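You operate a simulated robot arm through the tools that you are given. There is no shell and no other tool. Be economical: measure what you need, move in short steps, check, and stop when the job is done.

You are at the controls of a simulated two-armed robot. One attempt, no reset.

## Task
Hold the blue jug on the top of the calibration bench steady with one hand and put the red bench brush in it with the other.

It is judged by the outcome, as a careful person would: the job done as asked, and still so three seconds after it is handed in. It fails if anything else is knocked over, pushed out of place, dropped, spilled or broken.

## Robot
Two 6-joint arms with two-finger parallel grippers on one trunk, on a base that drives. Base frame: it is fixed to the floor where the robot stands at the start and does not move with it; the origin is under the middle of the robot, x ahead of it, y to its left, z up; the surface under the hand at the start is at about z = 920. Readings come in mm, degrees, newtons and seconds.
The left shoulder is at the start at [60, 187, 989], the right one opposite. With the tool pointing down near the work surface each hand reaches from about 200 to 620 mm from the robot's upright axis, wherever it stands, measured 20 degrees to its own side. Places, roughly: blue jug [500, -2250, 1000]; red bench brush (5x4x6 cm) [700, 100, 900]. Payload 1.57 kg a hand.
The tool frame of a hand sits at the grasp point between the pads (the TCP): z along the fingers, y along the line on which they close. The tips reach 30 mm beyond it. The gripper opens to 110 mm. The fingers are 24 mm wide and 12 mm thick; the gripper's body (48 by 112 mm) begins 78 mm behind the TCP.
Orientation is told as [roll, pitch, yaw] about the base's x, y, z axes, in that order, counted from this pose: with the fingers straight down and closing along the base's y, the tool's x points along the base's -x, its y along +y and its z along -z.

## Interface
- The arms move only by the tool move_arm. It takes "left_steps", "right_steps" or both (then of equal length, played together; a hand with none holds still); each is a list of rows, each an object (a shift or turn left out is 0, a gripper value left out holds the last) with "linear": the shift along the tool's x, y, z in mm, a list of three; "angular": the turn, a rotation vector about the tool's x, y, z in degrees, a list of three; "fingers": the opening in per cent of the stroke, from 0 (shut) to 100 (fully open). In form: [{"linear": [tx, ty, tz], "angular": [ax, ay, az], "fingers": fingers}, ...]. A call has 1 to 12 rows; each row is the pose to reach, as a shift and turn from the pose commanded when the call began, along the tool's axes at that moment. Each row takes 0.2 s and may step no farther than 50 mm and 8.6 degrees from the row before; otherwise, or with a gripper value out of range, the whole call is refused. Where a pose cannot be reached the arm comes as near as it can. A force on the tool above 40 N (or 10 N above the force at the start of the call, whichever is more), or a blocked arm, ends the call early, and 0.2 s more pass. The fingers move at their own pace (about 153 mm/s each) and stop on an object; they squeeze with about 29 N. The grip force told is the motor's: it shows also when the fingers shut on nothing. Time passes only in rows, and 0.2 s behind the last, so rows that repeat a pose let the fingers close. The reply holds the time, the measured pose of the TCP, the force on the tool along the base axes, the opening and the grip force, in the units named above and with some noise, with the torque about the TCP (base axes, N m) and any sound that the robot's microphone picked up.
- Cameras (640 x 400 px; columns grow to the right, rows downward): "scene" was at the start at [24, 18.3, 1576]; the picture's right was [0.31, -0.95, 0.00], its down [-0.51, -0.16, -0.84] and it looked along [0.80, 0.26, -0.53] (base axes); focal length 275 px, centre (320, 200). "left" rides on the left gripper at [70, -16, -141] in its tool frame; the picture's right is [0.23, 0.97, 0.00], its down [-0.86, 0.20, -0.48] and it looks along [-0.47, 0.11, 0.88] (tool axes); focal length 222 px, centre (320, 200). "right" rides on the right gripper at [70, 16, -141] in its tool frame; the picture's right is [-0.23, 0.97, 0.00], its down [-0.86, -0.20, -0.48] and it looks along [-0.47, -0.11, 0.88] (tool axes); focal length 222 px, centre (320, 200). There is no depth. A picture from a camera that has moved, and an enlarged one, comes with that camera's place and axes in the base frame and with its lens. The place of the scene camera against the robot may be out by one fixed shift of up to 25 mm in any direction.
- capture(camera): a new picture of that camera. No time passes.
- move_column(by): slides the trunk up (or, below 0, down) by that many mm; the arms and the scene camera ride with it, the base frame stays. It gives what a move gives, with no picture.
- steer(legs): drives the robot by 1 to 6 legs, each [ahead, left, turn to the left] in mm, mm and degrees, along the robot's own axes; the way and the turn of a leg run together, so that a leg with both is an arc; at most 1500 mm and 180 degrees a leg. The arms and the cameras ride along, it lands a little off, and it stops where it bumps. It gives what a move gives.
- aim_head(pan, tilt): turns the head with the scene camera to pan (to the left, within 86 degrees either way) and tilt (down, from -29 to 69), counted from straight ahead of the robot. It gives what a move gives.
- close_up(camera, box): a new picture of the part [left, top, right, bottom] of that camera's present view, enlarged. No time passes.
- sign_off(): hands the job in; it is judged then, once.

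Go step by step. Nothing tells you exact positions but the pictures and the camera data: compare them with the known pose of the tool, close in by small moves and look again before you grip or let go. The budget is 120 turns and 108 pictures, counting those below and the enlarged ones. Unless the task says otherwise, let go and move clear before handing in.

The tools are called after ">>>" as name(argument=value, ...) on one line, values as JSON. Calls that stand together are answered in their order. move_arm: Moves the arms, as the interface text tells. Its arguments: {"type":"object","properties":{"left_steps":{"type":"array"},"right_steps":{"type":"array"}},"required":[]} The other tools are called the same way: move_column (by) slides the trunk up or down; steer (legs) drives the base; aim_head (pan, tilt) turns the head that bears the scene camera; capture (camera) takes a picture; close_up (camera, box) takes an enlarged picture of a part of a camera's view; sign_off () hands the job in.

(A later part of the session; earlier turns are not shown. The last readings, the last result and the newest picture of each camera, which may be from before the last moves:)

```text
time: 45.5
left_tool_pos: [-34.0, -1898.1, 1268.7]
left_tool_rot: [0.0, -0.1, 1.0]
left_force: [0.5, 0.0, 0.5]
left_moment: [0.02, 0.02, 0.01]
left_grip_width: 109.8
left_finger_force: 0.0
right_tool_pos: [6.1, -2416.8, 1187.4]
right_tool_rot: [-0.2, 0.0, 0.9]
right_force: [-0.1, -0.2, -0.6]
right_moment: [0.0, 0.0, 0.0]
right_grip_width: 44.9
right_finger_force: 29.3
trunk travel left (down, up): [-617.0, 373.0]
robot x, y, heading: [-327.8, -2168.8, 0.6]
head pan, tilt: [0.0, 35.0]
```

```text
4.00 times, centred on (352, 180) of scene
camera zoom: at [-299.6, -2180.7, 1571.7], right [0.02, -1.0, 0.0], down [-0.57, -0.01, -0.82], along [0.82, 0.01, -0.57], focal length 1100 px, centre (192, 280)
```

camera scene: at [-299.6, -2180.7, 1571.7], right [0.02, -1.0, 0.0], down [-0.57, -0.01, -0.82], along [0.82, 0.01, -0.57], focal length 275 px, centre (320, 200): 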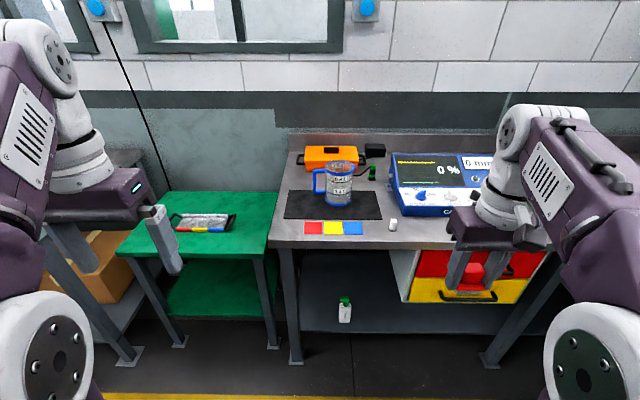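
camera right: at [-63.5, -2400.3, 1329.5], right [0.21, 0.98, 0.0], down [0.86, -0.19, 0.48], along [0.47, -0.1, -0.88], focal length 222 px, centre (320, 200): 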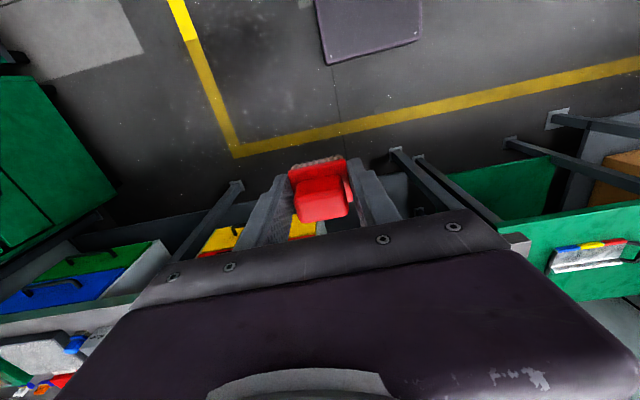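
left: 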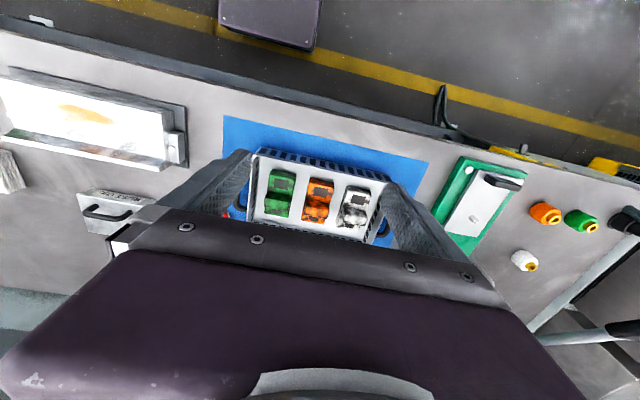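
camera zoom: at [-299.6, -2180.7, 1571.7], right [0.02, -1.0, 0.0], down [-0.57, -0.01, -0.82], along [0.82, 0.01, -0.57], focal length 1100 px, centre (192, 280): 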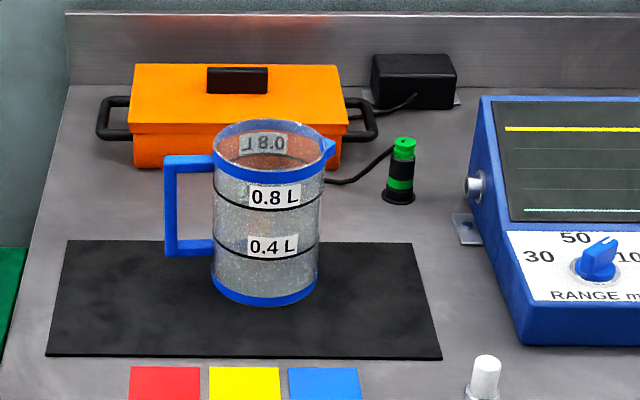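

The jug stands near [622, -2244], about 155 mm tall and 100 mm across, with a vertical handle bar near y≈-2153 and the spout on the right. I'll drive ahead to bring it into reach; the hands stay high above everything.

>>> steer(legs=[[300, 0, -0.7], [145, 0, 0]])

>>> aim_head(pan=-5, tilt=48)

>>> capture(camera="scene")

>>> capture(camera="left")

>>> capture(camera="right")

```text
time: 48.5
left_tool_pos: [409.3, -1899.5, 1269.2]
left_tool_rot: [0.0, -0.2, 0.2]
left_force: [-0.5, 1.2, 0.1]
left_moment: [0.02, 0.03, -0.03]
left_grip_width: 109.8
left_finger_force: 0.0
right_tool_pos: [442.3, -2418.2, 1188.8]
right_tool_rot: [0.0, -0.2, 0.1]
right_force: [-0.8, -0.3, -0.2]
right_moment: [0.01, -0.02, 0.02]
right_grip_width: 44.9
right_finger_force: 29.4
trunk travel left (down, up): [-617.0, 373.0]
robot x, y, heading: [117.6, -2169.2, 0.2]
head pan, tilt: [0.0, 35.0]
```

```text
time: 49.2
left_tool_pos: [412.4, -1898.0, 1267.5]
left_tool_rot: [0.2, -0.1, 0.2]
left_force: [1.0, -0.3, 0.2]
left_moment: [0.01, 0.02, 0.0]
left_grip_width: 110.2
left_finger_force: 0.0
right_tool_pos: [445.6, -2417.4, 1188.1]
right_tool_rot: [0.0, -0.1, 0.2]
right_force: [1.0, 1.2, -1.1]
right_moment: [0.04, 0.0, -0.03]
right_grip_width: 44.8
right_finger_force: 29.4
trunk travel left (down, up): [-617.0, 373.0]
robot x, y, heading: [115.7, -2166.1, 0.3]
head pan, tilt: [-5.0, 48.0]
```

```text
70 pictures are left
camera scene: at [132.7, -2184.4, 1552.8], right [-0.08, -1.0, 0.0], down [-0.74, 0.06, -0.67], along [0.67, -0.06, -0.74], focal length 275 px, centre (320, 200)
```

scene: 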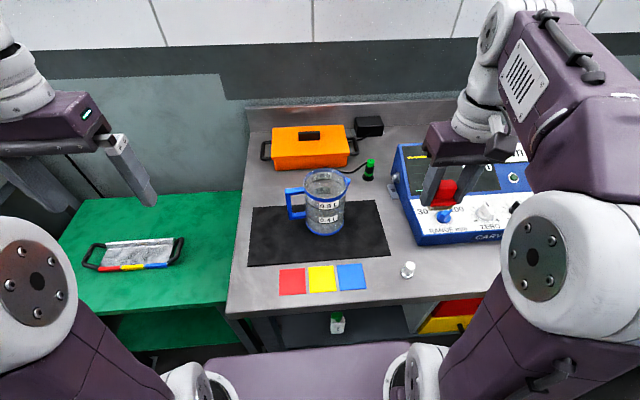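

```text
69 pictures are left
camera left: at [340.7, -1915.2, 1409.5], right [-0.23, 0.97, 0.0], down [0.85, 0.2, 0.48], along [0.47, 0.11, -0.88], focal length 222 px, centre (320, 200)
```

left: 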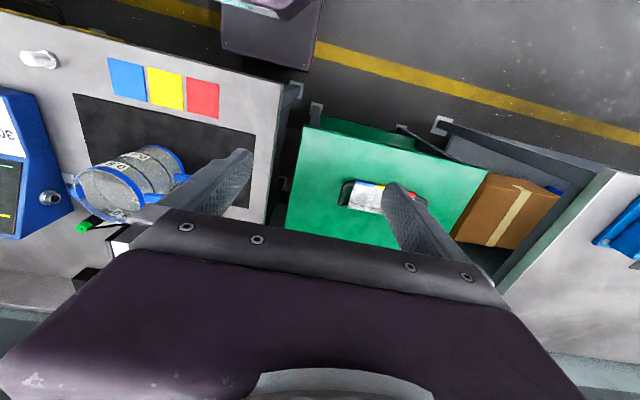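

```text
68 pictures are left
camera right: at [374.7, -2400.6, 1329.4], right [0.23, 0.97, 0.0], down [0.86, -0.2, 0.48], along [0.47, -0.11, -0.88], focal length 222 px, centre (320, 200)
```

right: 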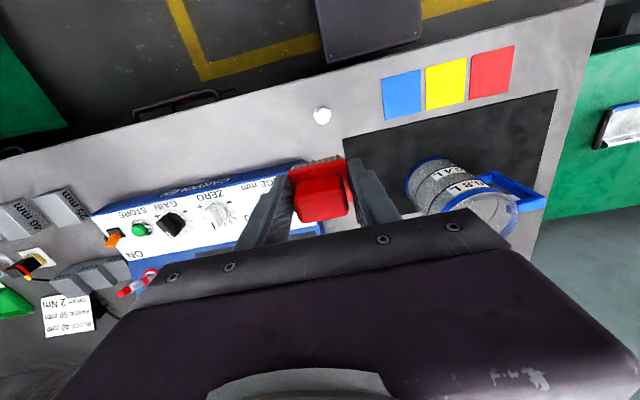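

The two wrist cameras agree on the rim centre at about [583, -2221, 1077]. I'll zoom in to place the handle bar.

>>> close_up(camera="right", box=[390, 140, 550, 240])

>>> close_up(camera="scene", box=[264, 150, 392, 230])

```text
4.00 times, centred on (470, 190) of right
camera zoom: at [374.7, -2400.6, 1329.4], right [0.23, 0.97, 0.0], down [0.86, -0.2, 0.48], along [0.47, -0.11, -0.88], focal length 888 px, centre (-280, 240)
```

zoom: 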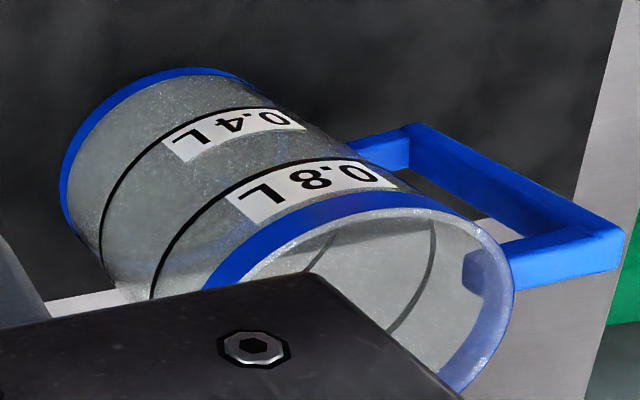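

```text
5.00 times, centred on (328, 190) of scene
camera zoom: at [132.7, -2184.4, 1552.8], right [-0.08, -1.0, 0.0], down [-0.74, 0.06, -0.67], along [0.67, -0.06, -0.74], focal length 1375 px, centre (280, 250)
```

zoom: 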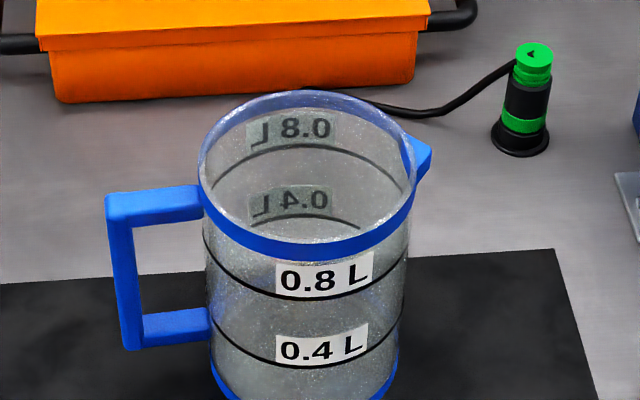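

The handle bar is at about [585, -2143], running vertically from z≈970 to 1062. I'll bring the left hand over with its closing line turned along x, then tilt it to come in from the left.

>>> move_arm(left_steps=[{"linear": [-8, -8, 2], "angular": [0, 0, -8], "fingers": 60}, {"linear": [-16, -16, 4], "angular": [0, 0, -16]}, {"linear": [-24, -24, 6], "angular": [0, 0, -24]}, {"linear": [-32, -32, 8], "angular": [0, 0, -32]}, {"linear": [-40, -40, 10], "angular": [0, 0, -40]}, {"linear": [-48, -48, 12], "angular": [0, 0, -48]}, {"linear": [-56, -56, 14], "angular": [0, 0, -56]}, {"linear": [-64, -64, 16], "angular": [0, 0, -64]}, {"linear": [-72, -72, 18], "angular": [0, 0, -72]}, {"linear": [-80, -80, 20], "angular": [0, 0, -80]}, {"linear": [-88, -80, 22], "angular": [0, 0, -86]}, {"linear": [-95, -80, 24], "angular": [0, 0, -90]}])

>>> capture(camera="left")

```text
time: 51.8
left_tool_pos: [508.4, -1979.2, 1243.7]
left_tool_rot: [-0.2, -0.1, 90.3]
left_force: [0.6, 0.8, 0.3]
left_moment: [-0.03, 0.01, 0.01]
left_grip_width: 65.9
left_finger_force: 0.0
right_tool_pos: [443.8, -2418.2, 1188.0]
right_tool_rot: [0.1, 0.0, 0.0]
right_force: [1.1, -0.3, -1.2]
right_moment: [-0.04, 0.07, 0.0]
right_grip_width: 45.0
right_finger_force: 28.9
trunk travel left (down, up): [-617.0, 373.0]
robot x, y, heading: [117.7, -2171.2, 0.2]
head pan, tilt: [-5.0, 48.0]
```

```text
65 pictures are left
camera left: at [522.6, -2048.0, 1385.2], right [-0.97, -0.23, 0.0], down [-0.2, 0.85, 0.48], along [-0.11, 0.47, -0.88], focal length 222 px, centre (320, 200)
```

left: 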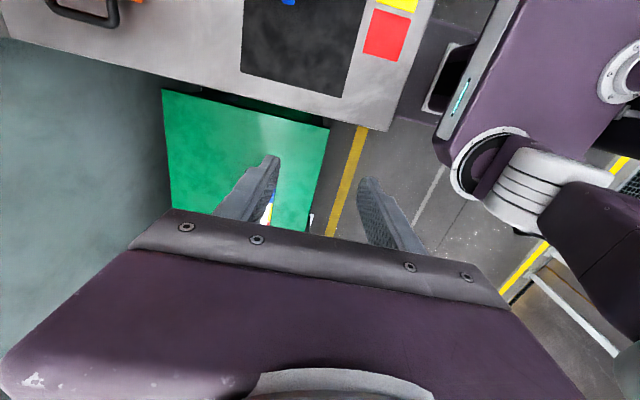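

>>> move_arm(left_steps=[{"linear": [10, -12, 10], "angular": [0, 8, 0]}, {"linear": [20, -25, 25], "angular": [0, 16, 0]}, {"linear": [30, -40, 45], "angular": [0, 24, 0]}, {"linear": [45, -55, 70], "angular": [0, 32, 0]}, {"linear": [58, -68, 95], "angular": [0, 40, 0]}, {"linear": [71, -77, 114], "angular": [0, 45, 0]}, {"linear": [71, -77, 114], "angular": [0, 45, 0]}])

>>> capture(camera="left")

>>> capture(camera="scene")

```text
time: 53.4
left_tool_pos: [584.7, -2048.7, 1131.5]
left_tool_rot: [-0.2, 45.0, 90.0]
left_force: [0.8, 0.1, -0.3]
left_moment: [0.03, 0.02, 0.0]
left_grip_width: 65.9
left_finger_force: 0.1
right_tool_pos: [443.0, -2418.9, 1188.8]
right_tool_rot: [0.0, 0.0, 0.1]
right_force: [0.0, 0.7, -0.5]
right_moment: [-0.02, 0.04, -0.01]
right_grip_width: 45.1
right_finger_force: 29.1
trunk travel left (down, up): [-617.0, 373.0]
robot x, y, heading: [116.1, -2167.7, 0.1]
head pan, tilt: [-5.0, 48.0]
```

```text
64 pictures are left
camera left: at [598.2, -1998.1, 1280.8], right [-0.97, -0.16, 0.16], down [-0.2, 0.94, -0.27], along [-0.11, -0.29, -0.95], focal length 222 px, centre (320, 200)
```

left: 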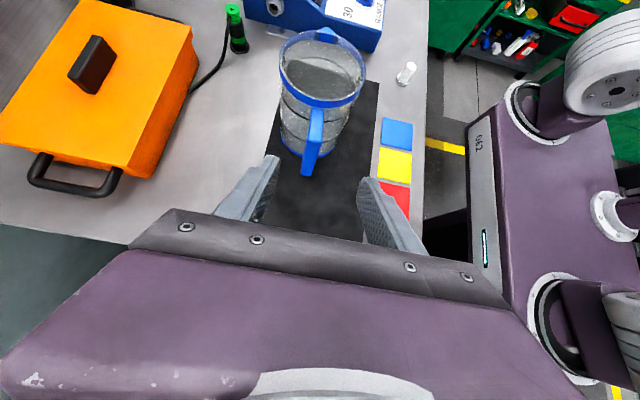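

```text
63 pictures are left
camera scene: at [131.4, -2184.6, 1552.8], right [-0.08, -1.0, 0.0], down [-0.74, 0.06, -0.67], along [0.67, -0.06, -0.74], focal length 275 px, centre (320, 200)
```

scene: 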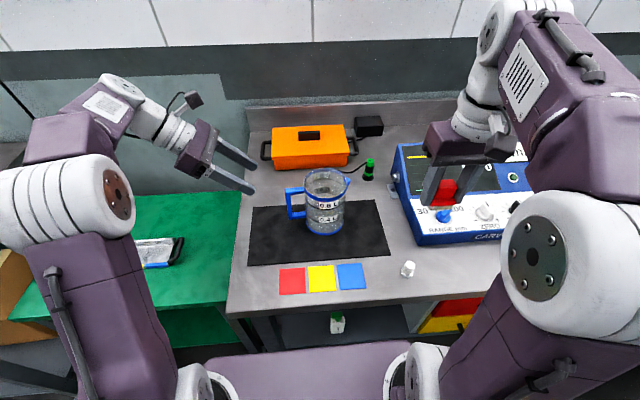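

Good view. I'll zoom into the handle from the left camera.

>>> close_up(camera="left", box=[240, 20, 432, 140])

>>> close_up(camera="left", box=[240, 90, 400, 190])

```text
3.33 times, centred on (336, 80) of left
camera zoom: at [598.2, -1998.1, 1280.8], right [-0.97, -0.16, 0.16], down [-0.2, 0.94, -0.27], along [-0.11, -0.29, -0.95], focal length 740 px, centre (267, 600)
```

zoom: 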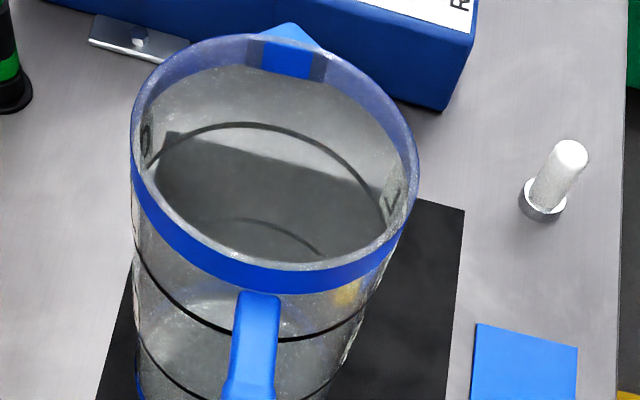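

```text
4.00 times, centred on (320, 140) of left
camera zoom: at [598.2, -1998.1, 1280.8], right [-0.97, -0.16, 0.16], down [-0.2, 0.94, -0.27], along [-0.11, -0.29, -0.95], focal length 888 px, centre (320, 440)
```

zoom: 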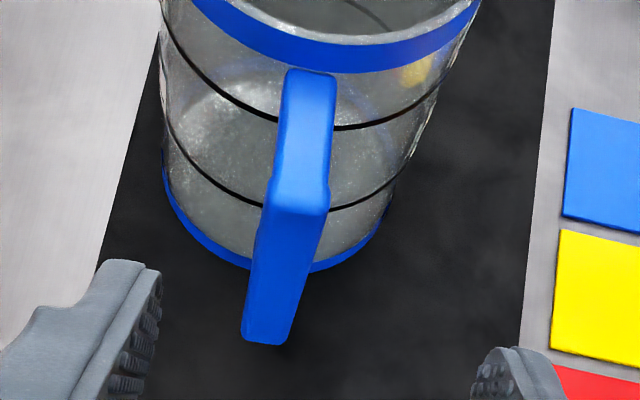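

The handle bar (about 15 mm wide) lies at x≈588, y≈-2136. I'll align the left hand with it and advance along the tool axis most of the way, then check.

>>> move_arm(left_steps=[{"linear": [-12, -3, 15]}, {"linear": [-23, -3, 40]}, {"linear": [-23, -3, 65]}, {"linear": [-23, -3, 85]}, {"linear": [-23, -3, 85]}])

>>> close_up(camera="left", box=[200, 60, 440, 210])

>>> close_up(camera="scene", box=[232, 140, 392, 240])

```text
time: 54.6
left_tool_pos: [585.8, -2090.8, 1055.5]
left_tool_rot: [-0.2, 45.0, 90.2]
left_force: [-0.3, -0.5, -0.1]
left_moment: [0.01, 0.01, -0.01]
left_grip_width: 66.0
left_finger_force: 0.0
right_tool_pos: [444.3, -2417.2, 1188.4]
right_tool_rot: [0.0, -0.1, 0.1]
right_force: [-0.1, 0.1, -0.7]
right_moment: [0.01, -0.05, 0.0]
right_grip_width: 45.1
right_finger_force: 28.7
trunk travel left (down, up): [-617.0, 373.0]
robot x, y, heading: [114.9, -2169.0, 0.0]
head pan, tilt: [-5.0, 48.0]
```

```text
2.67 times, centred on (320, 135) of left
camera zoom: at [601.0, -2041.1, 1204.6], right [-0.97, -0.16, 0.16], down [-0.2, 0.94, -0.27], along [-0.11, -0.29, -0.95], focal length 592 px, centre (320, 373)
```

zoom: 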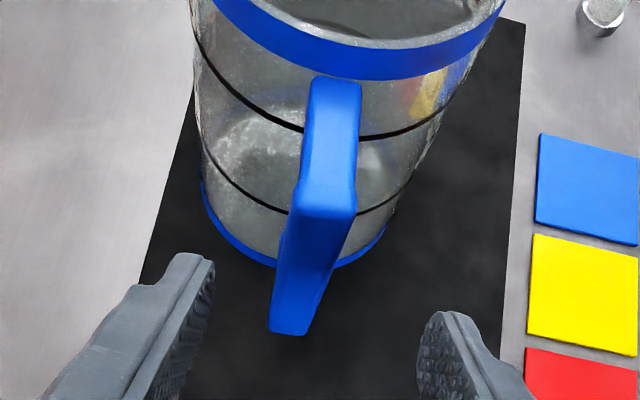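

```text
4.00 times, centred on (312, 190) of scene
camera zoom: at [131.7, -2184.3, 1552.8], right [-0.08, -1.0, 0.0], down [-0.74, 0.06, -0.67], along [0.67, -0.06, -0.74], focal length 1100 px, centre (352, 240)
```

zoom: 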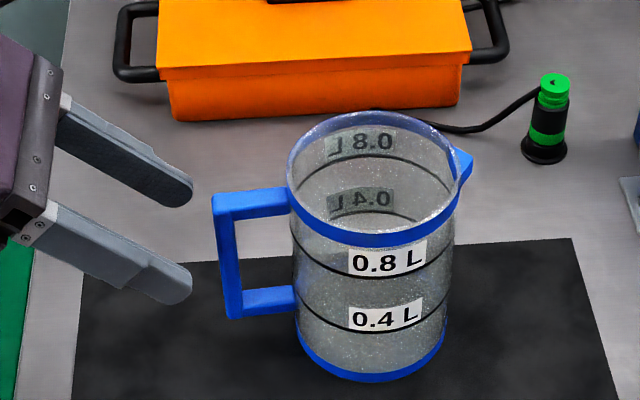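

The bar is confirmed at x≈590 with its outer face at y≈-2129. I'll advance 51 mm to straddle it.

>>> move_arm(left_steps=[{"linear": [0, -4, 12]}, {"linear": [0, -4, 26]}, {"linear": [0, -4, 40]}, {"linear": [0, -4, 51]}, {"linear": [0, -4, 51]}])

>>> close_up(camera="left", box=[200, 60, 440, 210])

>>> close_up(camera="scene", box=[232, 140, 392, 240])

```text
time: 55.8
left_tool_pos: [591.5, -2129.0, 1018.7]
left_tool_rot: [-0.2, 45.0, 90.0]
left_force: [-0.4, 0.4, -0.6]
left_moment: [-0.01, 0.01, 0.04]
left_grip_width: 66.1
left_finger_force: 0.0
right_tool_pos: [443.5, -2417.9, 1188.0]
right_tool_rot: [0.0, 0.0, 0.1]
right_force: [0.3, 0.1, -0.9]
right_moment: [-0.02, 0.02, -0.02]
right_grip_width: 45.0
right_finger_force: 28.8
trunk travel left (down, up): [-617.0, 373.0]
robot x, y, heading: [111.0, -2165.4, 0.2]
head pan, tilt: [-5.0, 48.0]
```

```text
2.67 times, centred on (320, 135) of left
camera zoom: at [606.0, -2077.6, 1168.1], right [-0.97, -0.16, 0.16], down [-0.2, 0.94, -0.27], along [-0.11, -0.29, -0.95], focal length 592 px, centre (320, 373)
```

zoom: 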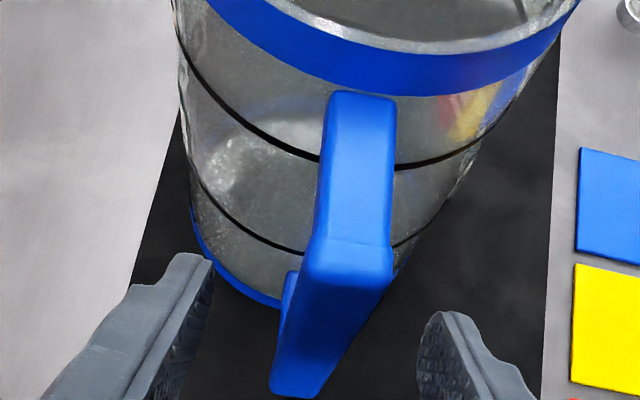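

```text
4.00 times, centred on (312, 190) of scene
camera zoom: at [131.7, -2184.3, 1552.8], right [-0.08, -1.0, 0.0], down [-0.74, 0.06, -0.67], along [0.67, -0.06, -0.74], focal length 1100 px, centre (352, 240)
```

zoom: 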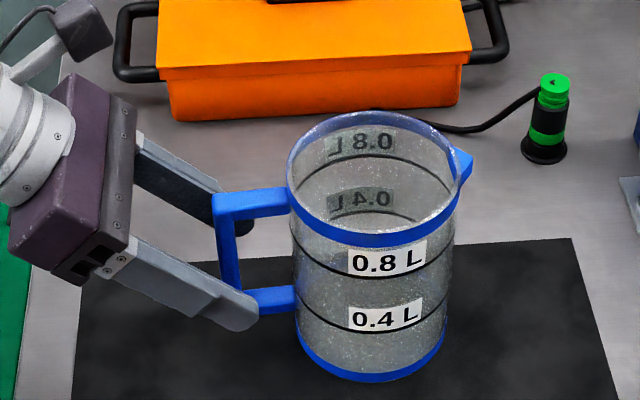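

The fingers straddle the bar. I'll close gently on it.

>>> move_arm(left_steps=[{"fingers": 40}, {"fingers": 25}, {"fingers": 15}, {"fingers": 5}, {"fingers": 0}, {"fingers": 0}])

>>> close_up(camera="left", box=[200, 60, 440, 210])

>>> close_up(camera="scene", box=[232, 140, 392, 240])

```text
time: 57.2
left_tool_pos: [591.5, -2128.1, 1020.1]
left_tool_rot: [-0.1, 45.0, 90.1]
left_force: [2.7, 1.0, 0.5]
left_moment: [-0.15, -0.44, 0.3]
left_grip_width: 18.5
left_finger_force: 29.1
right_tool_pos: [445.0, -2417.6, 1188.3]
right_tool_rot: [0.0, 0.0, 0.0]
right_force: [0.8, -0.2, -0.8]
right_moment: [0.0, 0.02, -0.01]
right_grip_width: 45.1
right_finger_force: 29.2
trunk travel left (down, up): [-617.0, 373.0]
robot x, y, heading: [110.5, -2166.5, -0.0]
head pan, tilt: [-5.0, 48.0]
```

```text
2.67 times, centred on (320, 135) of left
camera zoom: at [606.5, -2077.2, 1168.2], right [-0.97, -0.16, 0.16], down [-0.2, 0.94, -0.27], along [-0.11, -0.29, -0.95], focal length 592 px, centre (320, 373)
```

zoom: 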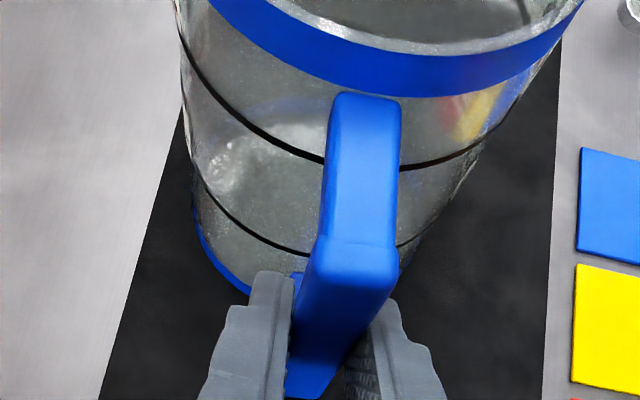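

```text
4.00 times, centred on (312, 190) of scene
camera zoom: at [132.3, -2184.2, 1552.8], right [-0.08, -1.0, 0.0], down [-0.74, 0.06, -0.67], along [0.67, -0.06, -0.74], focal length 1100 px, centre (352, 240)
```

zoom: 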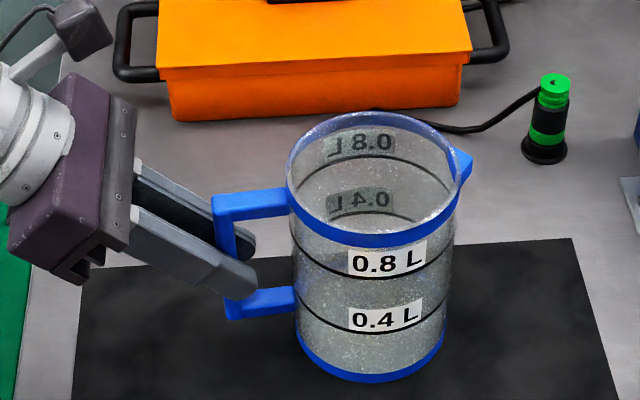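

The jug is held firmly by its handle and hasn't moved. I'll bring the brush over the opening, at about [590, -2221], well above the rim.

>>> move_arm(right_steps=[{"linear": [-25, 25, 0]}, {"linear": [-50, 50, 4]}, {"linear": [-75, 75, 8]}, {"linear": [-100, 100, 12]}, {"linear": [-120, 125, 15]}, {"linear": [-135, 150, 18]}, {"linear": [-140, 170, 20]}, {"linear": [-145, 185, 20]}, {"linear": [-145, 197, 20]}, {"linear": [-145, 197, 20]}])

>>> capture(camera="right")

>>> capture(camera="scene")

>>> capture(camera="left")

```text
time: 59.4
left_tool_pos: [590.4, -2126.7, 1019.1]
left_tool_rot: [-0.2, 45.0, 90.0]
left_force: [2.1, 1.5, 2.2]
left_moment: [-0.07, -0.34, 0.25]
left_grip_width: 18.3
left_finger_force: 28.8
right_tool_pos: [588.6, -2220.6, 1166.6]
right_tool_rot: [-0.1, -0.1, 0.1]
right_force: [-0.1, -0.2, -0.8]
right_moment: [0.02, 0.0, -0.04]
right_grip_width: 45.1
right_finger_force: 29.2
trunk travel left (down, up): [-617.0, 373.0]
robot x, y, heading: [116.9, -2170.3, 0.1]
head pan, tilt: [-5.0, 48.0]
```

```text
54 pictures are left
camera right: at [517.4, -2202.8, 1308.3], right [0.23, 0.97, 0.0], down [0.85, -0.2, 0.48], along [0.47, -0.11, -0.88], focal length 222 px, centre (320, 200)
```

right: 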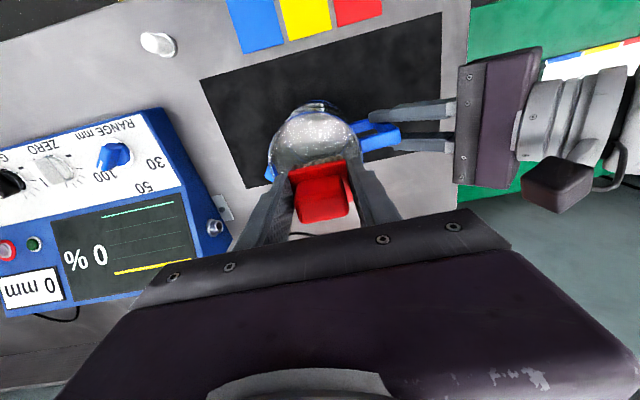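

```text
53 pictures are left
camera scene: at [132.0, -2184.0, 1552.8], right [-0.08, -1.0, 0.0], down [-0.74, 0.06, -0.67], along [0.67, -0.06, -0.74], focal length 275 px, centre (320, 200)
```

scene: 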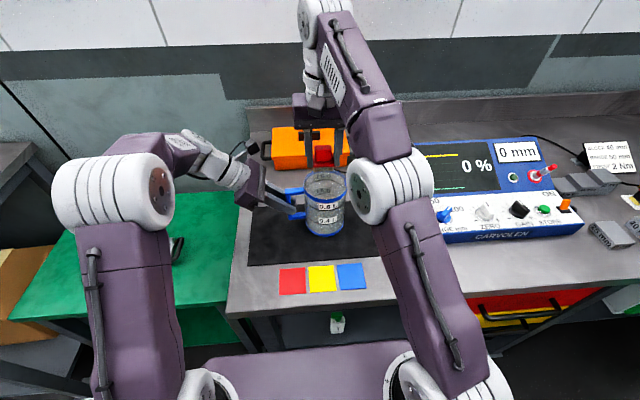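

```text
52 pictures are left
camera left: at [606.3, -2077.0, 1168.2], right [-0.97, -0.16, 0.16], down [-0.2, 0.94, -0.27], along [-0.11, -0.29, -0.95], focal length 222 px, centre (320, 200)
```

left: 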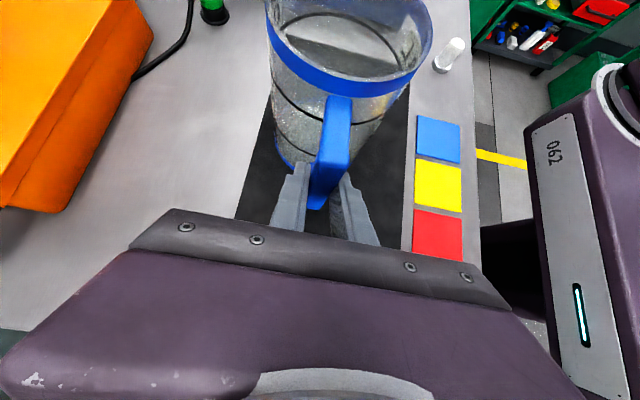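

>>> close_up(camera="right", box=[230, 80, 422, 200])

>>> close_up(camera="scene", box=[256, 80, 416, 180])

```text
3.33 times, centred on (326, 140) of right
camera zoom: at [517.4, -2202.8, 1308.3], right [0.23, 0.97, 0.0], down [0.85, -0.2, 0.48], along [0.47, -0.11, -0.88], focal length 740 px, centre (300, 400)
```

zoom: 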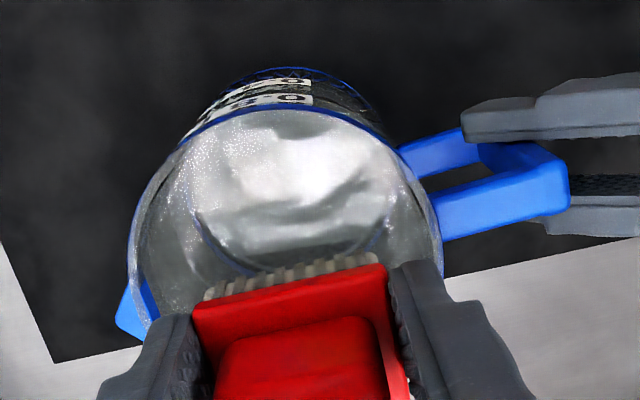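

```text
4.00 times, centred on (336, 130) of scene
camera zoom: at [132.0, -2184.0, 1552.8], right [-0.08, -1.0, 0.0], down [-0.74, 0.06, -0.67], along [0.67, -0.06, -0.74], focal length 1100 px, centre (256, 480)
```

zoom: 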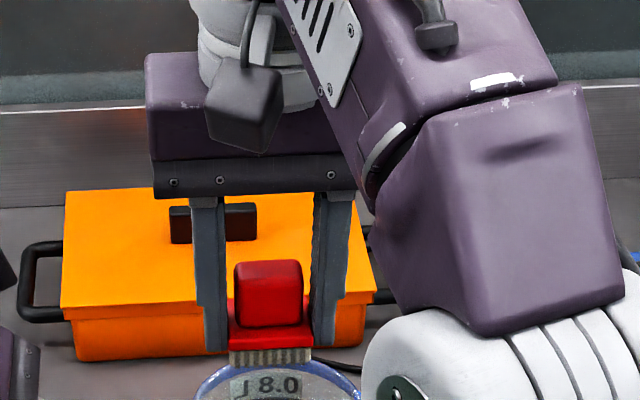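

The rim centre comes out near [589, -2224] with the brush almost centred above it. I'll shift 3 mm and come down to just above the rim.

>>> move_arm(right_steps=[{"linear": [0, -3, 12]}, {"linear": [0, -3, 27]}, {"linear": [0, -3, 40]}, {"linear": [0, -3, 40]}])

>>> close_up(camera="right", box=[230, 80, 422, 200])

>>> close_up(camera="scene", box=[256, 120, 384, 200])

>>> close_up(camera="left", box=[240, 0, 464, 140])

```text
time: 60.4
left_tool_pos: [592.0, -2126.4, 1018.1]
left_tool_rot: [-0.2, 45.1, 90.1]
left_force: [0.3, 2.4, 2.7]
left_moment: [-0.06, -0.27, 0.17]
left_grip_width: 18.5
left_finger_force: 29.0
right_tool_pos: [589.5, -2223.4, 1129.4]
right_tool_rot: [0.0, 0.0, 0.1]
right_force: [0.5, -0.3, 0.3]
right_moment: [0.01, -0.02, -0.01]
right_grip_width: 44.9
right_finger_force: 29.4
trunk travel left (down, up): [-617.0, 373.0]
robot x, y, heading: [113.0, -2170.5, 0.2]
head pan, tilt: [-5.0, 48.0]
```

```text
3.33 times, centred on (326, 140) of right
camera zoom: at [518.9, -2206.1, 1270.4], right [0.23, 0.97, 0.0], down [0.86, -0.2, 0.48], along [0.47, -0.11, -0.88], focal length 740 px, centre (300, 400)
```

zoom: 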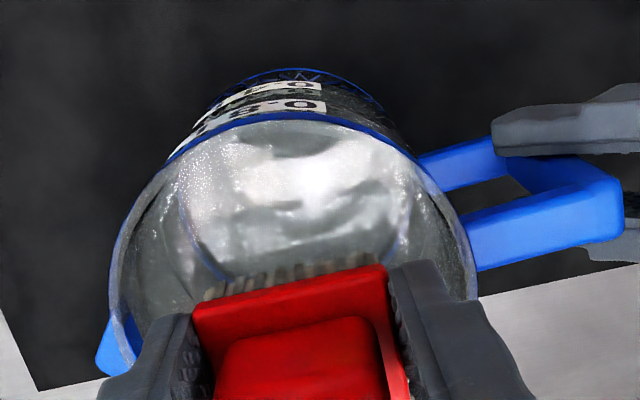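

```text
5.00 times, centred on (320, 160) of scene
camera zoom: at [132.0, -2183.9, 1552.8], right [-0.08, -1.0, 0.0], down [-0.74, 0.06, -0.67], along [0.67, -0.06, -0.74], focal length 1375 px, centre (320, 400)
```

zoom: 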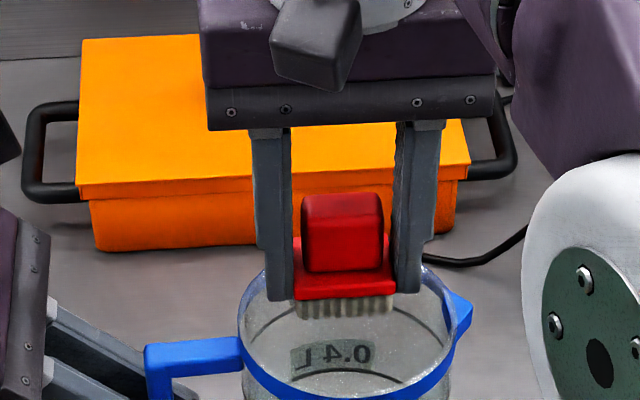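

```text
2.86 times, centred on (352, 70) of left
camera zoom: at [606.2, -2077.1, 1168.2], right [-0.97, -0.16, 0.16], down [-0.2, 0.94, -0.27], along [-0.11, -0.29, -0.95], focal length 635 px, centre (229, 571)
```

zoom: 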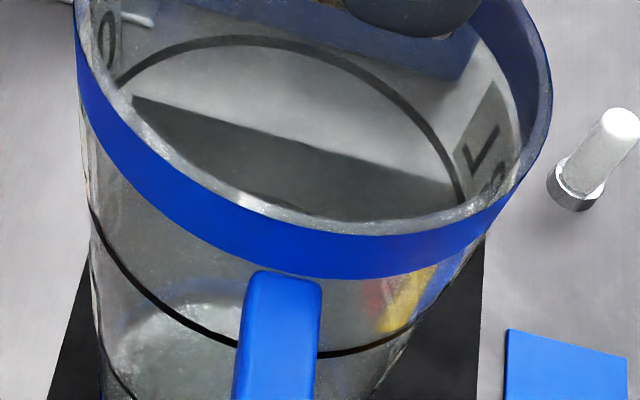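

Still about 2 mm to shift in y. I'll lower the brush into the mouth in small steps, watching the force.

>>> move_arm(right_steps=[{"linear": [0, -2, 5]}, {"linear": [0, -2, 15]}, {"linear": [0, -2, 28]}, {"linear": [0, -2, 42]}, {"linear": [0, -2, 42]}])

>>> close_up(camera="right", box=[230, 80, 422, 200])

>>> close_up(camera="scene", box=[256, 120, 384, 200])

```text
time: 61.6
left_tool_pos: [591.2, -2127.0, 1019.3]
left_tool_rot: [-0.3, 45.1, 90.1]
left_force: [2.1, 2.1, 2.1]
left_moment: [-0.05, -0.36, 0.31]
left_grip_width: 18.7
left_finger_force: 29.3
right_tool_pos: [588.6, -2225.9, 1086.3]
right_tool_rot: [0.0, 0.0, 0.1]
right_force: [-0.6, -0.2, -0.8]
right_moment: [-0.01, -0.03, 0.0]
right_grip_width: 44.9
right_finger_force: 29.5
trunk travel left (down, up): [-617.0, 373.0]
robot x, y, heading: [113.0, -2168.8, 0.3]
head pan, tilt: [-5.0, 48.0]
```

```text
3.33 times, centred on (326, 140) of right
camera zoom: at [518.3, -2207.6, 1227.0], right [0.23, 0.97, 0.0], down [0.86, -0.2, 0.48], along [0.47, -0.11, -0.88], focal length 740 px, centre (300, 400)
```

zoom: 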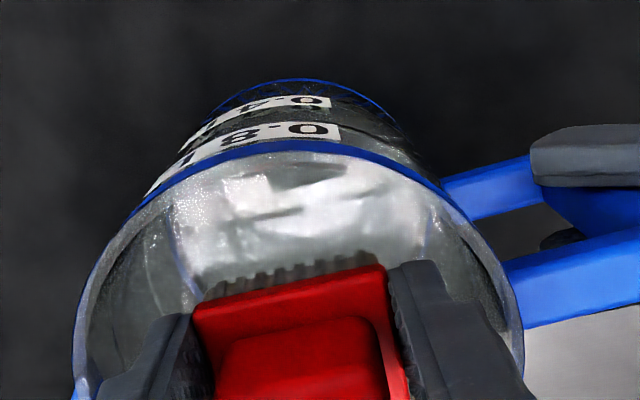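

```text
5.00 times, centred on (320, 160) of scene
camera zoom: at [132.1, -2183.9, 1552.8], right [-0.08, -1.0, 0.0], down [-0.74, 0.06, -0.67], along [0.67, -0.06, -0.74], focal length 1375 px, centre (320, 400)
```

zoom: 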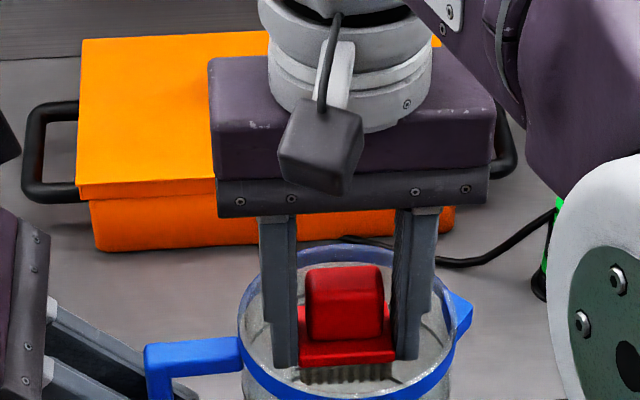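

The brush is inside the mouth with clearance all round. I'll lower further, keeping the gripper body above the rim.

>>> move_arm(right_steps=[{"linear": [0, 0, 12]}, {"linear": [0, 0, 26]}, {"linear": [0, 0, 40]}, {"linear": [0, 0, 52]}, {"linear": [0, 0, 62]}, {"linear": [0, 0, 68]}, {"linear": [0, 0, 68]}])

>>> close_up(camera="scene", box=[256, 120, 384, 200])

>>> capture(camera="left")

```text
time: 63.2
left_tool_pos: [590.8, -2127.4, 1018.9]
left_tool_rot: [-0.1, 45.0, 90.2]
left_force: [2.4, 2.0, 2.1]
left_moment: [0.01, -0.32, 0.28]
left_grip_width: 18.5
left_finger_force: 29.4
right_tool_pos: [589.0, -2225.5, 1016.0]
right_tool_rot: [0.0, 0.0, 0.1]
right_force: [0.9, 0.1, 0.2]
right_moment: [0.03, -0.03, -0.01]
right_grip_width: 44.9
right_finger_force: 28.8
trunk travel left (down, up): [-617.0, 373.0]
robot x, y, heading: [114.2, -2168.1, 0.3]
head pan, tilt: [-5.0, 48.0]
```

```text
5.00 times, centred on (320, 160) of scene
camera zoom: at [132.2, -2183.9, 1552.8], right [-0.08, -1.0, 0.0], down [-0.74, 0.06, -0.67], along [0.67, -0.06, -0.74], focal length 1375 px, centre (320, 400)
```

zoom: 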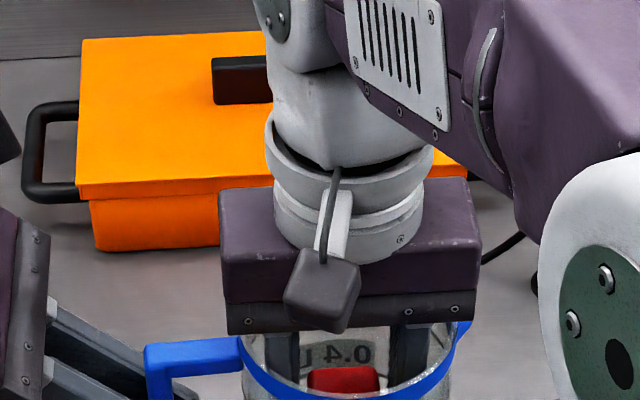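

```text
43 pictures are left
camera left: at [606.4, -2077.0, 1168.1], right [-0.97, -0.16, 0.16], down [-0.2, 0.94, -0.27], along [-0.11, -0.29, -0.95], focal length 222 px, centre (320, 200)
```

left: 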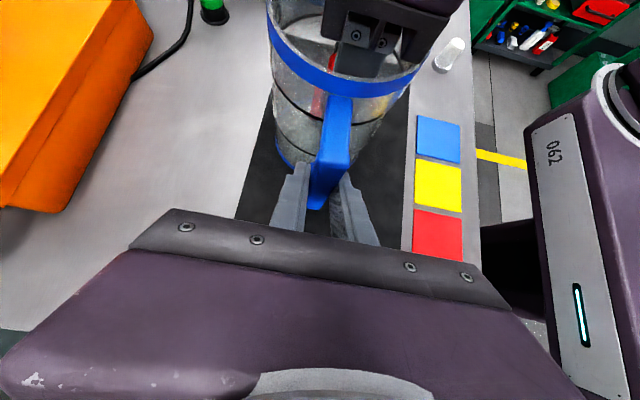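

No contact. I'll go 8 mm lower and then open the fingers only slightly (to about 57 mm) to release it inside the jug.

>>> move_arm(right_steps=[{"linear": [0, 0, 4]}, {"linear": [0, 0, 8]}, {"linear": [0, 0, 8]}, {"linear": [0, 0, 8], "fingers": 46}, {"linear": [0, 0, 8], "fingers": 52}, {"linear": [0, 0, 8], "fingers": 52}])

>>> capture(camera="left")

>>> close_up(camera="right", box=[230, 80, 422, 200])

```text
time: 64.6
left_tool_pos: [591.4, -2127.6, 1018.2]
left_tool_rot: [-0.1, 44.9, 90.1]
left_force: [1.7, 7.5, 2.8]
left_moment: [-0.31, -0.37, 0.19]
left_grip_width: 18.4
left_finger_force: 28.6
right_tool_pos: [589.6, -2227.5, 1010.3]
right_tool_rot: [0.1, 0.0, 0.1]
right_force: [0.1, -6.1, -1.2]
right_moment: [0.22, 0.03, 0.05]
right_grip_width: 51.7
right_finger_force: 0.0
trunk travel left (down, up): [-617.0, 373.0]
robot x, y, heading: [114.7, -2170.0, 0.1]
head pan, tilt: [-5.0, 48.0]
```

```text
42 pictures are left
camera left: at [606.5, -2077.1, 1168.1], right [-0.97, -0.16, 0.16], down [-0.2, 0.94, -0.27], along [-0.11, -0.29, -0.95], focal length 222 px, centre (320, 200)
```

left: 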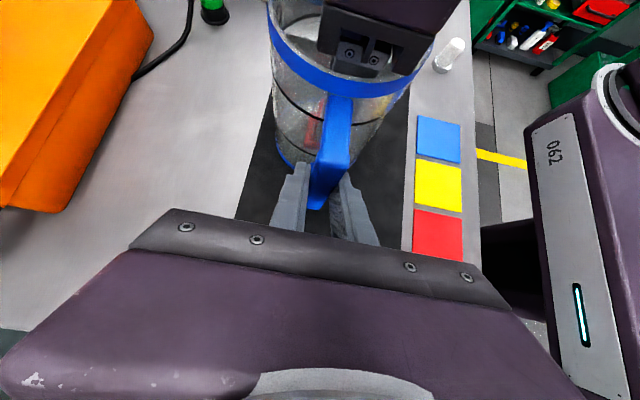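

```text
3.33 times, centred on (326, 140) of right
camera zoom: at [519.1, -2208.6, 1151.6], right [0.23, 0.97, 0.0], down [0.86, -0.2, 0.48], along [0.47, -0.11, -0.88], focal length 740 px, centre (300, 400)
```

zoom: 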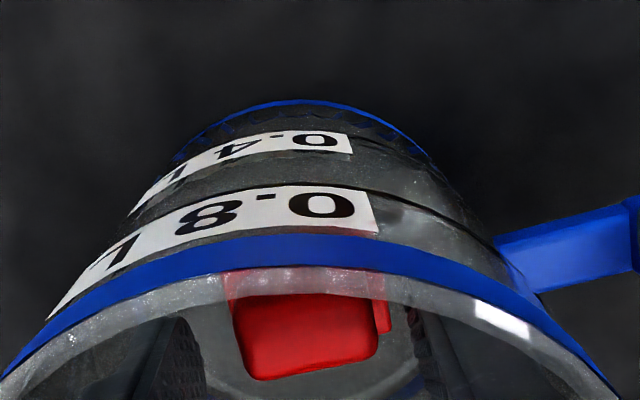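

The brush is released, but the +y finger touches the jug wall (about 6 N). I'll ease the fingers in a little, shift 4 mm away from that wall, and lift out slowly.

>>> move_arm(right_steps=[{"fingers": 45}, {"linear": [0, -3, 0], "fingers": 45}, {"linear": [0, -4, 0]}, {"linear": [0, -4, -6]}, {"linear": [0, -4, -14]}, {"linear": [0, -4, -14]}])

>>> capture(camera="left")

>>> close_up(camera="scene", box=[256, 120, 384, 200])

```text
time: 66.0
left_tool_pos: [591.1, -2127.2, 1018.8]
left_tool_rot: [-0.1, 45.1, 90.2]
left_force: [2.1, 0.4, -0.4]
left_moment: [-0.01, -0.26, 0.21]
left_grip_width: 18.4
left_finger_force: 29.3
right_tool_pos: [589.9, -2230.3, 1024.8]
right_tool_rot: [0.0, 0.1, 0.0]
right_force: [-0.3, 0.2, -0.5]
right_moment: [-0.03, -0.01, -0.02]
right_grip_width: 49.5
right_finger_force: 0.1
trunk travel left (down, up): [-617.0, 373.0]
robot x, y, heading: [118.0, -2167.9, 0.0]
head pan, tilt: [-5.0, 48.0]
```

```text
40 pictures are left
camera left: at [606.4, -2077.3, 1168.1], right [-0.97, -0.16, 0.16], down [-0.2, 0.94, -0.27], along [-0.11, -0.29, -0.95], focal length 222 px, centre (320, 200)
```

left: 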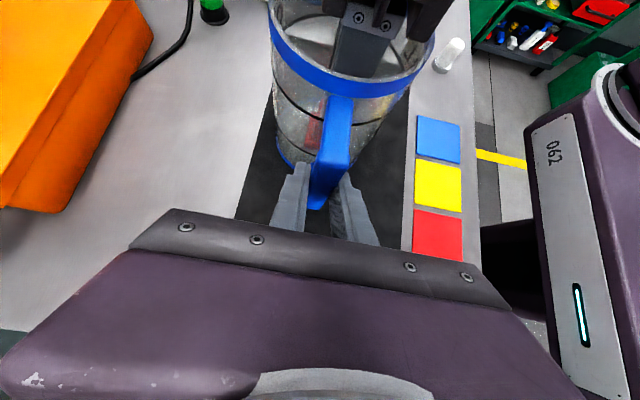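

```text
5.00 times, centred on (320, 160) of scene
camera zoom: at [132.2, -2184.2, 1552.8], right [-0.08, -1.0, 0.0], down [-0.74, 0.06, -0.67], along [0.67, -0.06, -0.74], focal length 1375 px, centre (320, 400)
```

zoom: 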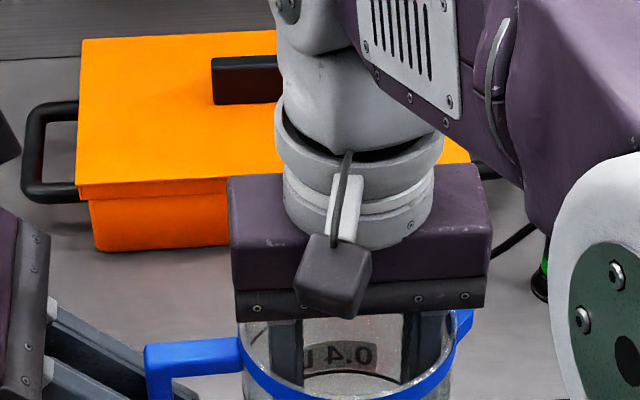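

The contact is gone and the brush stayed down in the jug. I'll raise the right hand straight up and out.

>>> move_arm(right_steps=[{"linear": [0, 0, -15]}, {"linear": [0, 0, -35]}, {"linear": [0, 0, -60]}, {"linear": [0, 0, -90]}, {"linear": [0, 0, -120]}, {"linear": [0, 0, -145]}, {"linear": [0, 0, -145]}])

>>> close_up(camera="right", box=[200, 80, 440, 230])

>>> close_up(camera="scene", box=[232, 140, 392, 240])

```text
time: 67.6
left_tool_pos: [591.4, -2127.6, 1018.0]
left_tool_rot: [-0.2, 44.9, 90.1]
left_force: [0.1, 0.6, 0.0]
left_moment: [-0.02, -0.11, 0.11]
left_grip_width: 18.3
left_finger_force: 29.4
right_tool_pos: [587.7, -2229.8, 1168.8]
right_tool_rot: [0.1, 0.0, 0.1]
right_force: [0.9, 0.1, 0.7]
right_moment: [0.05, -0.01, 0.02]
right_grip_width: 49.6
right_finger_force: 0.0
trunk travel left (down, up): [-617.0, 373.0]
robot x, y, heading: [113.5, -2169.6, 0.1]
head pan, tilt: [-5.0, 48.0]
```

```text
2.67 times, centred on (320, 155) of right
camera zoom: at [517.8, -2211.9, 1310.2], right [0.23, 0.97, 0.0], down [0.86, -0.2, 0.48], along [0.47, -0.11, -0.88], focal length 592 px, centre (320, 320)
```

zoom: 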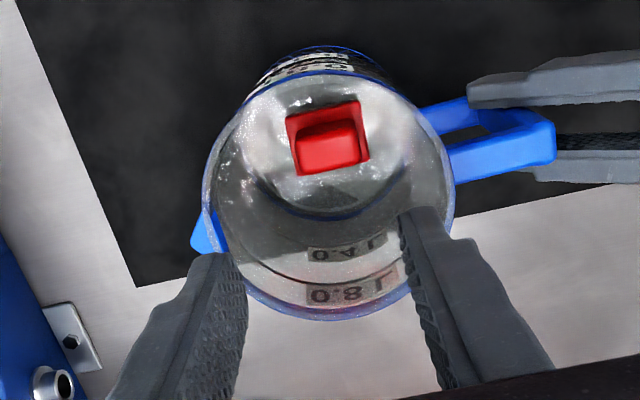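

```text
4.00 times, centred on (312, 190) of scene
camera zoom: at [131.8, -2184.3, 1552.8], right [-0.08, -1.0, 0.0], down [-0.74, 0.06, -0.67], along [0.67, -0.06, -0.74], focal length 1100 px, centre (352, 240)
```

zoom: 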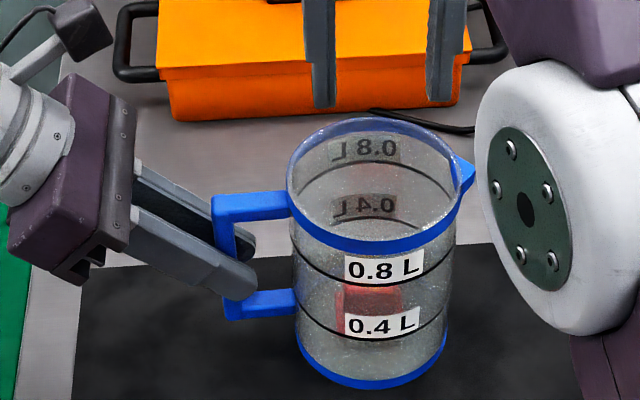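

The brush stands upright inside the jug. I'll move the right hand away, then release the handle carefully with the left.

>>> move_arm(right_steps=[{"linear": [20, -30, -5]}, {"linear": [45, -60, -10]}, {"linear": [70, -95, -12]}, {"linear": [95, -125, -15]}, {"linear": [120, -155, -15]}, {"linear": [120, -155, -15]}])

>>> move_arm(left_steps=[{"fingers": 20}, {"fingers": 28}, {"fingers": 40}, {"fingers": 60}, {"fingers": 60}])

>>> close_up(camera="left", box=[200, 60, 440, 210])

>>> close_up(camera="scene", box=[232, 140, 392, 240])

```text
time: 69.0
left_tool_pos: [591.9, -2127.4, 1019.4]
left_tool_rot: [-0.1, 45.1, 90.0]
left_force: [-1.1, -1.3, 0.2]
left_moment: [-0.06, 0.07, -0.09]
left_grip_width: 18.3
left_finger_force: 29.5
right_tool_pos: [470.6, -2387.1, 1184.4]
right_tool_rot: [-0.1, 0.1, 0.1]
right_force: [0.2, -0.9, 0.3]
right_moment: [0.0, 0.03, -0.02]
right_grip_width: 49.5
right_finger_force: 0.0
trunk travel left (down, up): [-617.0, 373.0]
robot x, y, heading: [115.8, -2170.5, 0.4]
head pan, tilt: [-5.0, 48.0]
```

```text
time: 70.2
left_tool_pos: [591.6, -2128.6, 1018.9]
left_tool_rot: [-0.3, 44.9, 90.1]
left_force: [-0.5, -1.2, 0.1]
left_moment: [0.03, 0.0, 0.01]
left_grip_width: 66.2
left_finger_force: 0.1
right_tool_pos: [471.3, -2386.5, 1183.9]
right_tool_rot: [0.1, 0.0, 0.1]
right_force: [-0.3, 0.0, 0.5]
right_moment: [-0.01, -0.03, 0.02]
right_grip_width: 49.6
right_finger_force: 0.2
trunk travel left (down, up): [-617.0, 373.0]
robot x, y, heading: [117.5, -2170.6, 0.4]
head pan, tilt: [-5.0, 48.0]
```

```text
2.67 times, centred on (320, 135) of left
camera zoom: at [606.1, -2077.5, 1168.2], right [-0.97, -0.16, 0.16], down [-0.2, 0.94, -0.27], along [-0.11, -0.29, -0.95], focal length 592 px, centre (320, 373)
```

zoom: 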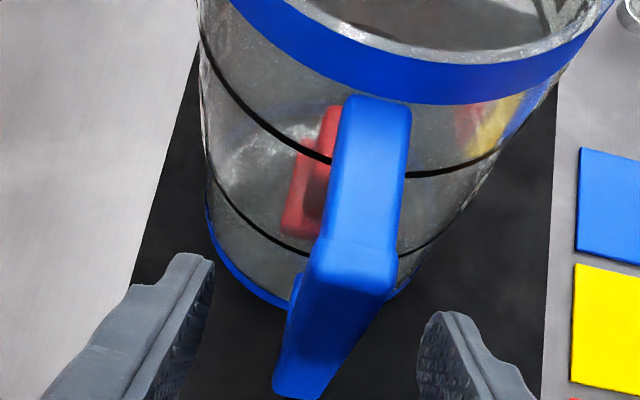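

```text
4.00 times, centred on (312, 190) of scene
camera zoom: at [131.9, -2184.5, 1552.8], right [-0.08, -1.0, 0.0], down [-0.74, 0.06, -0.67], along [0.67, -0.06, -0.74], focal length 1100 px, centre (352, 240)
```

zoom: 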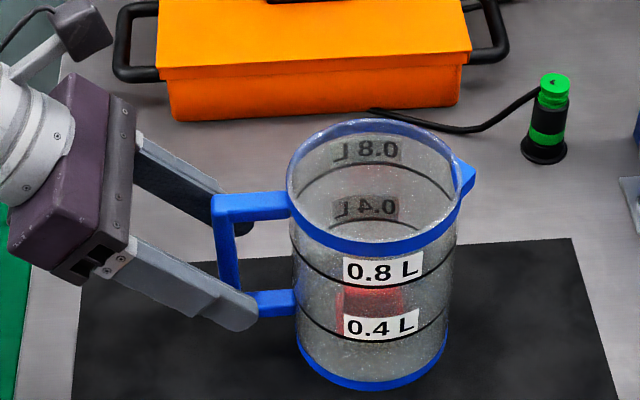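

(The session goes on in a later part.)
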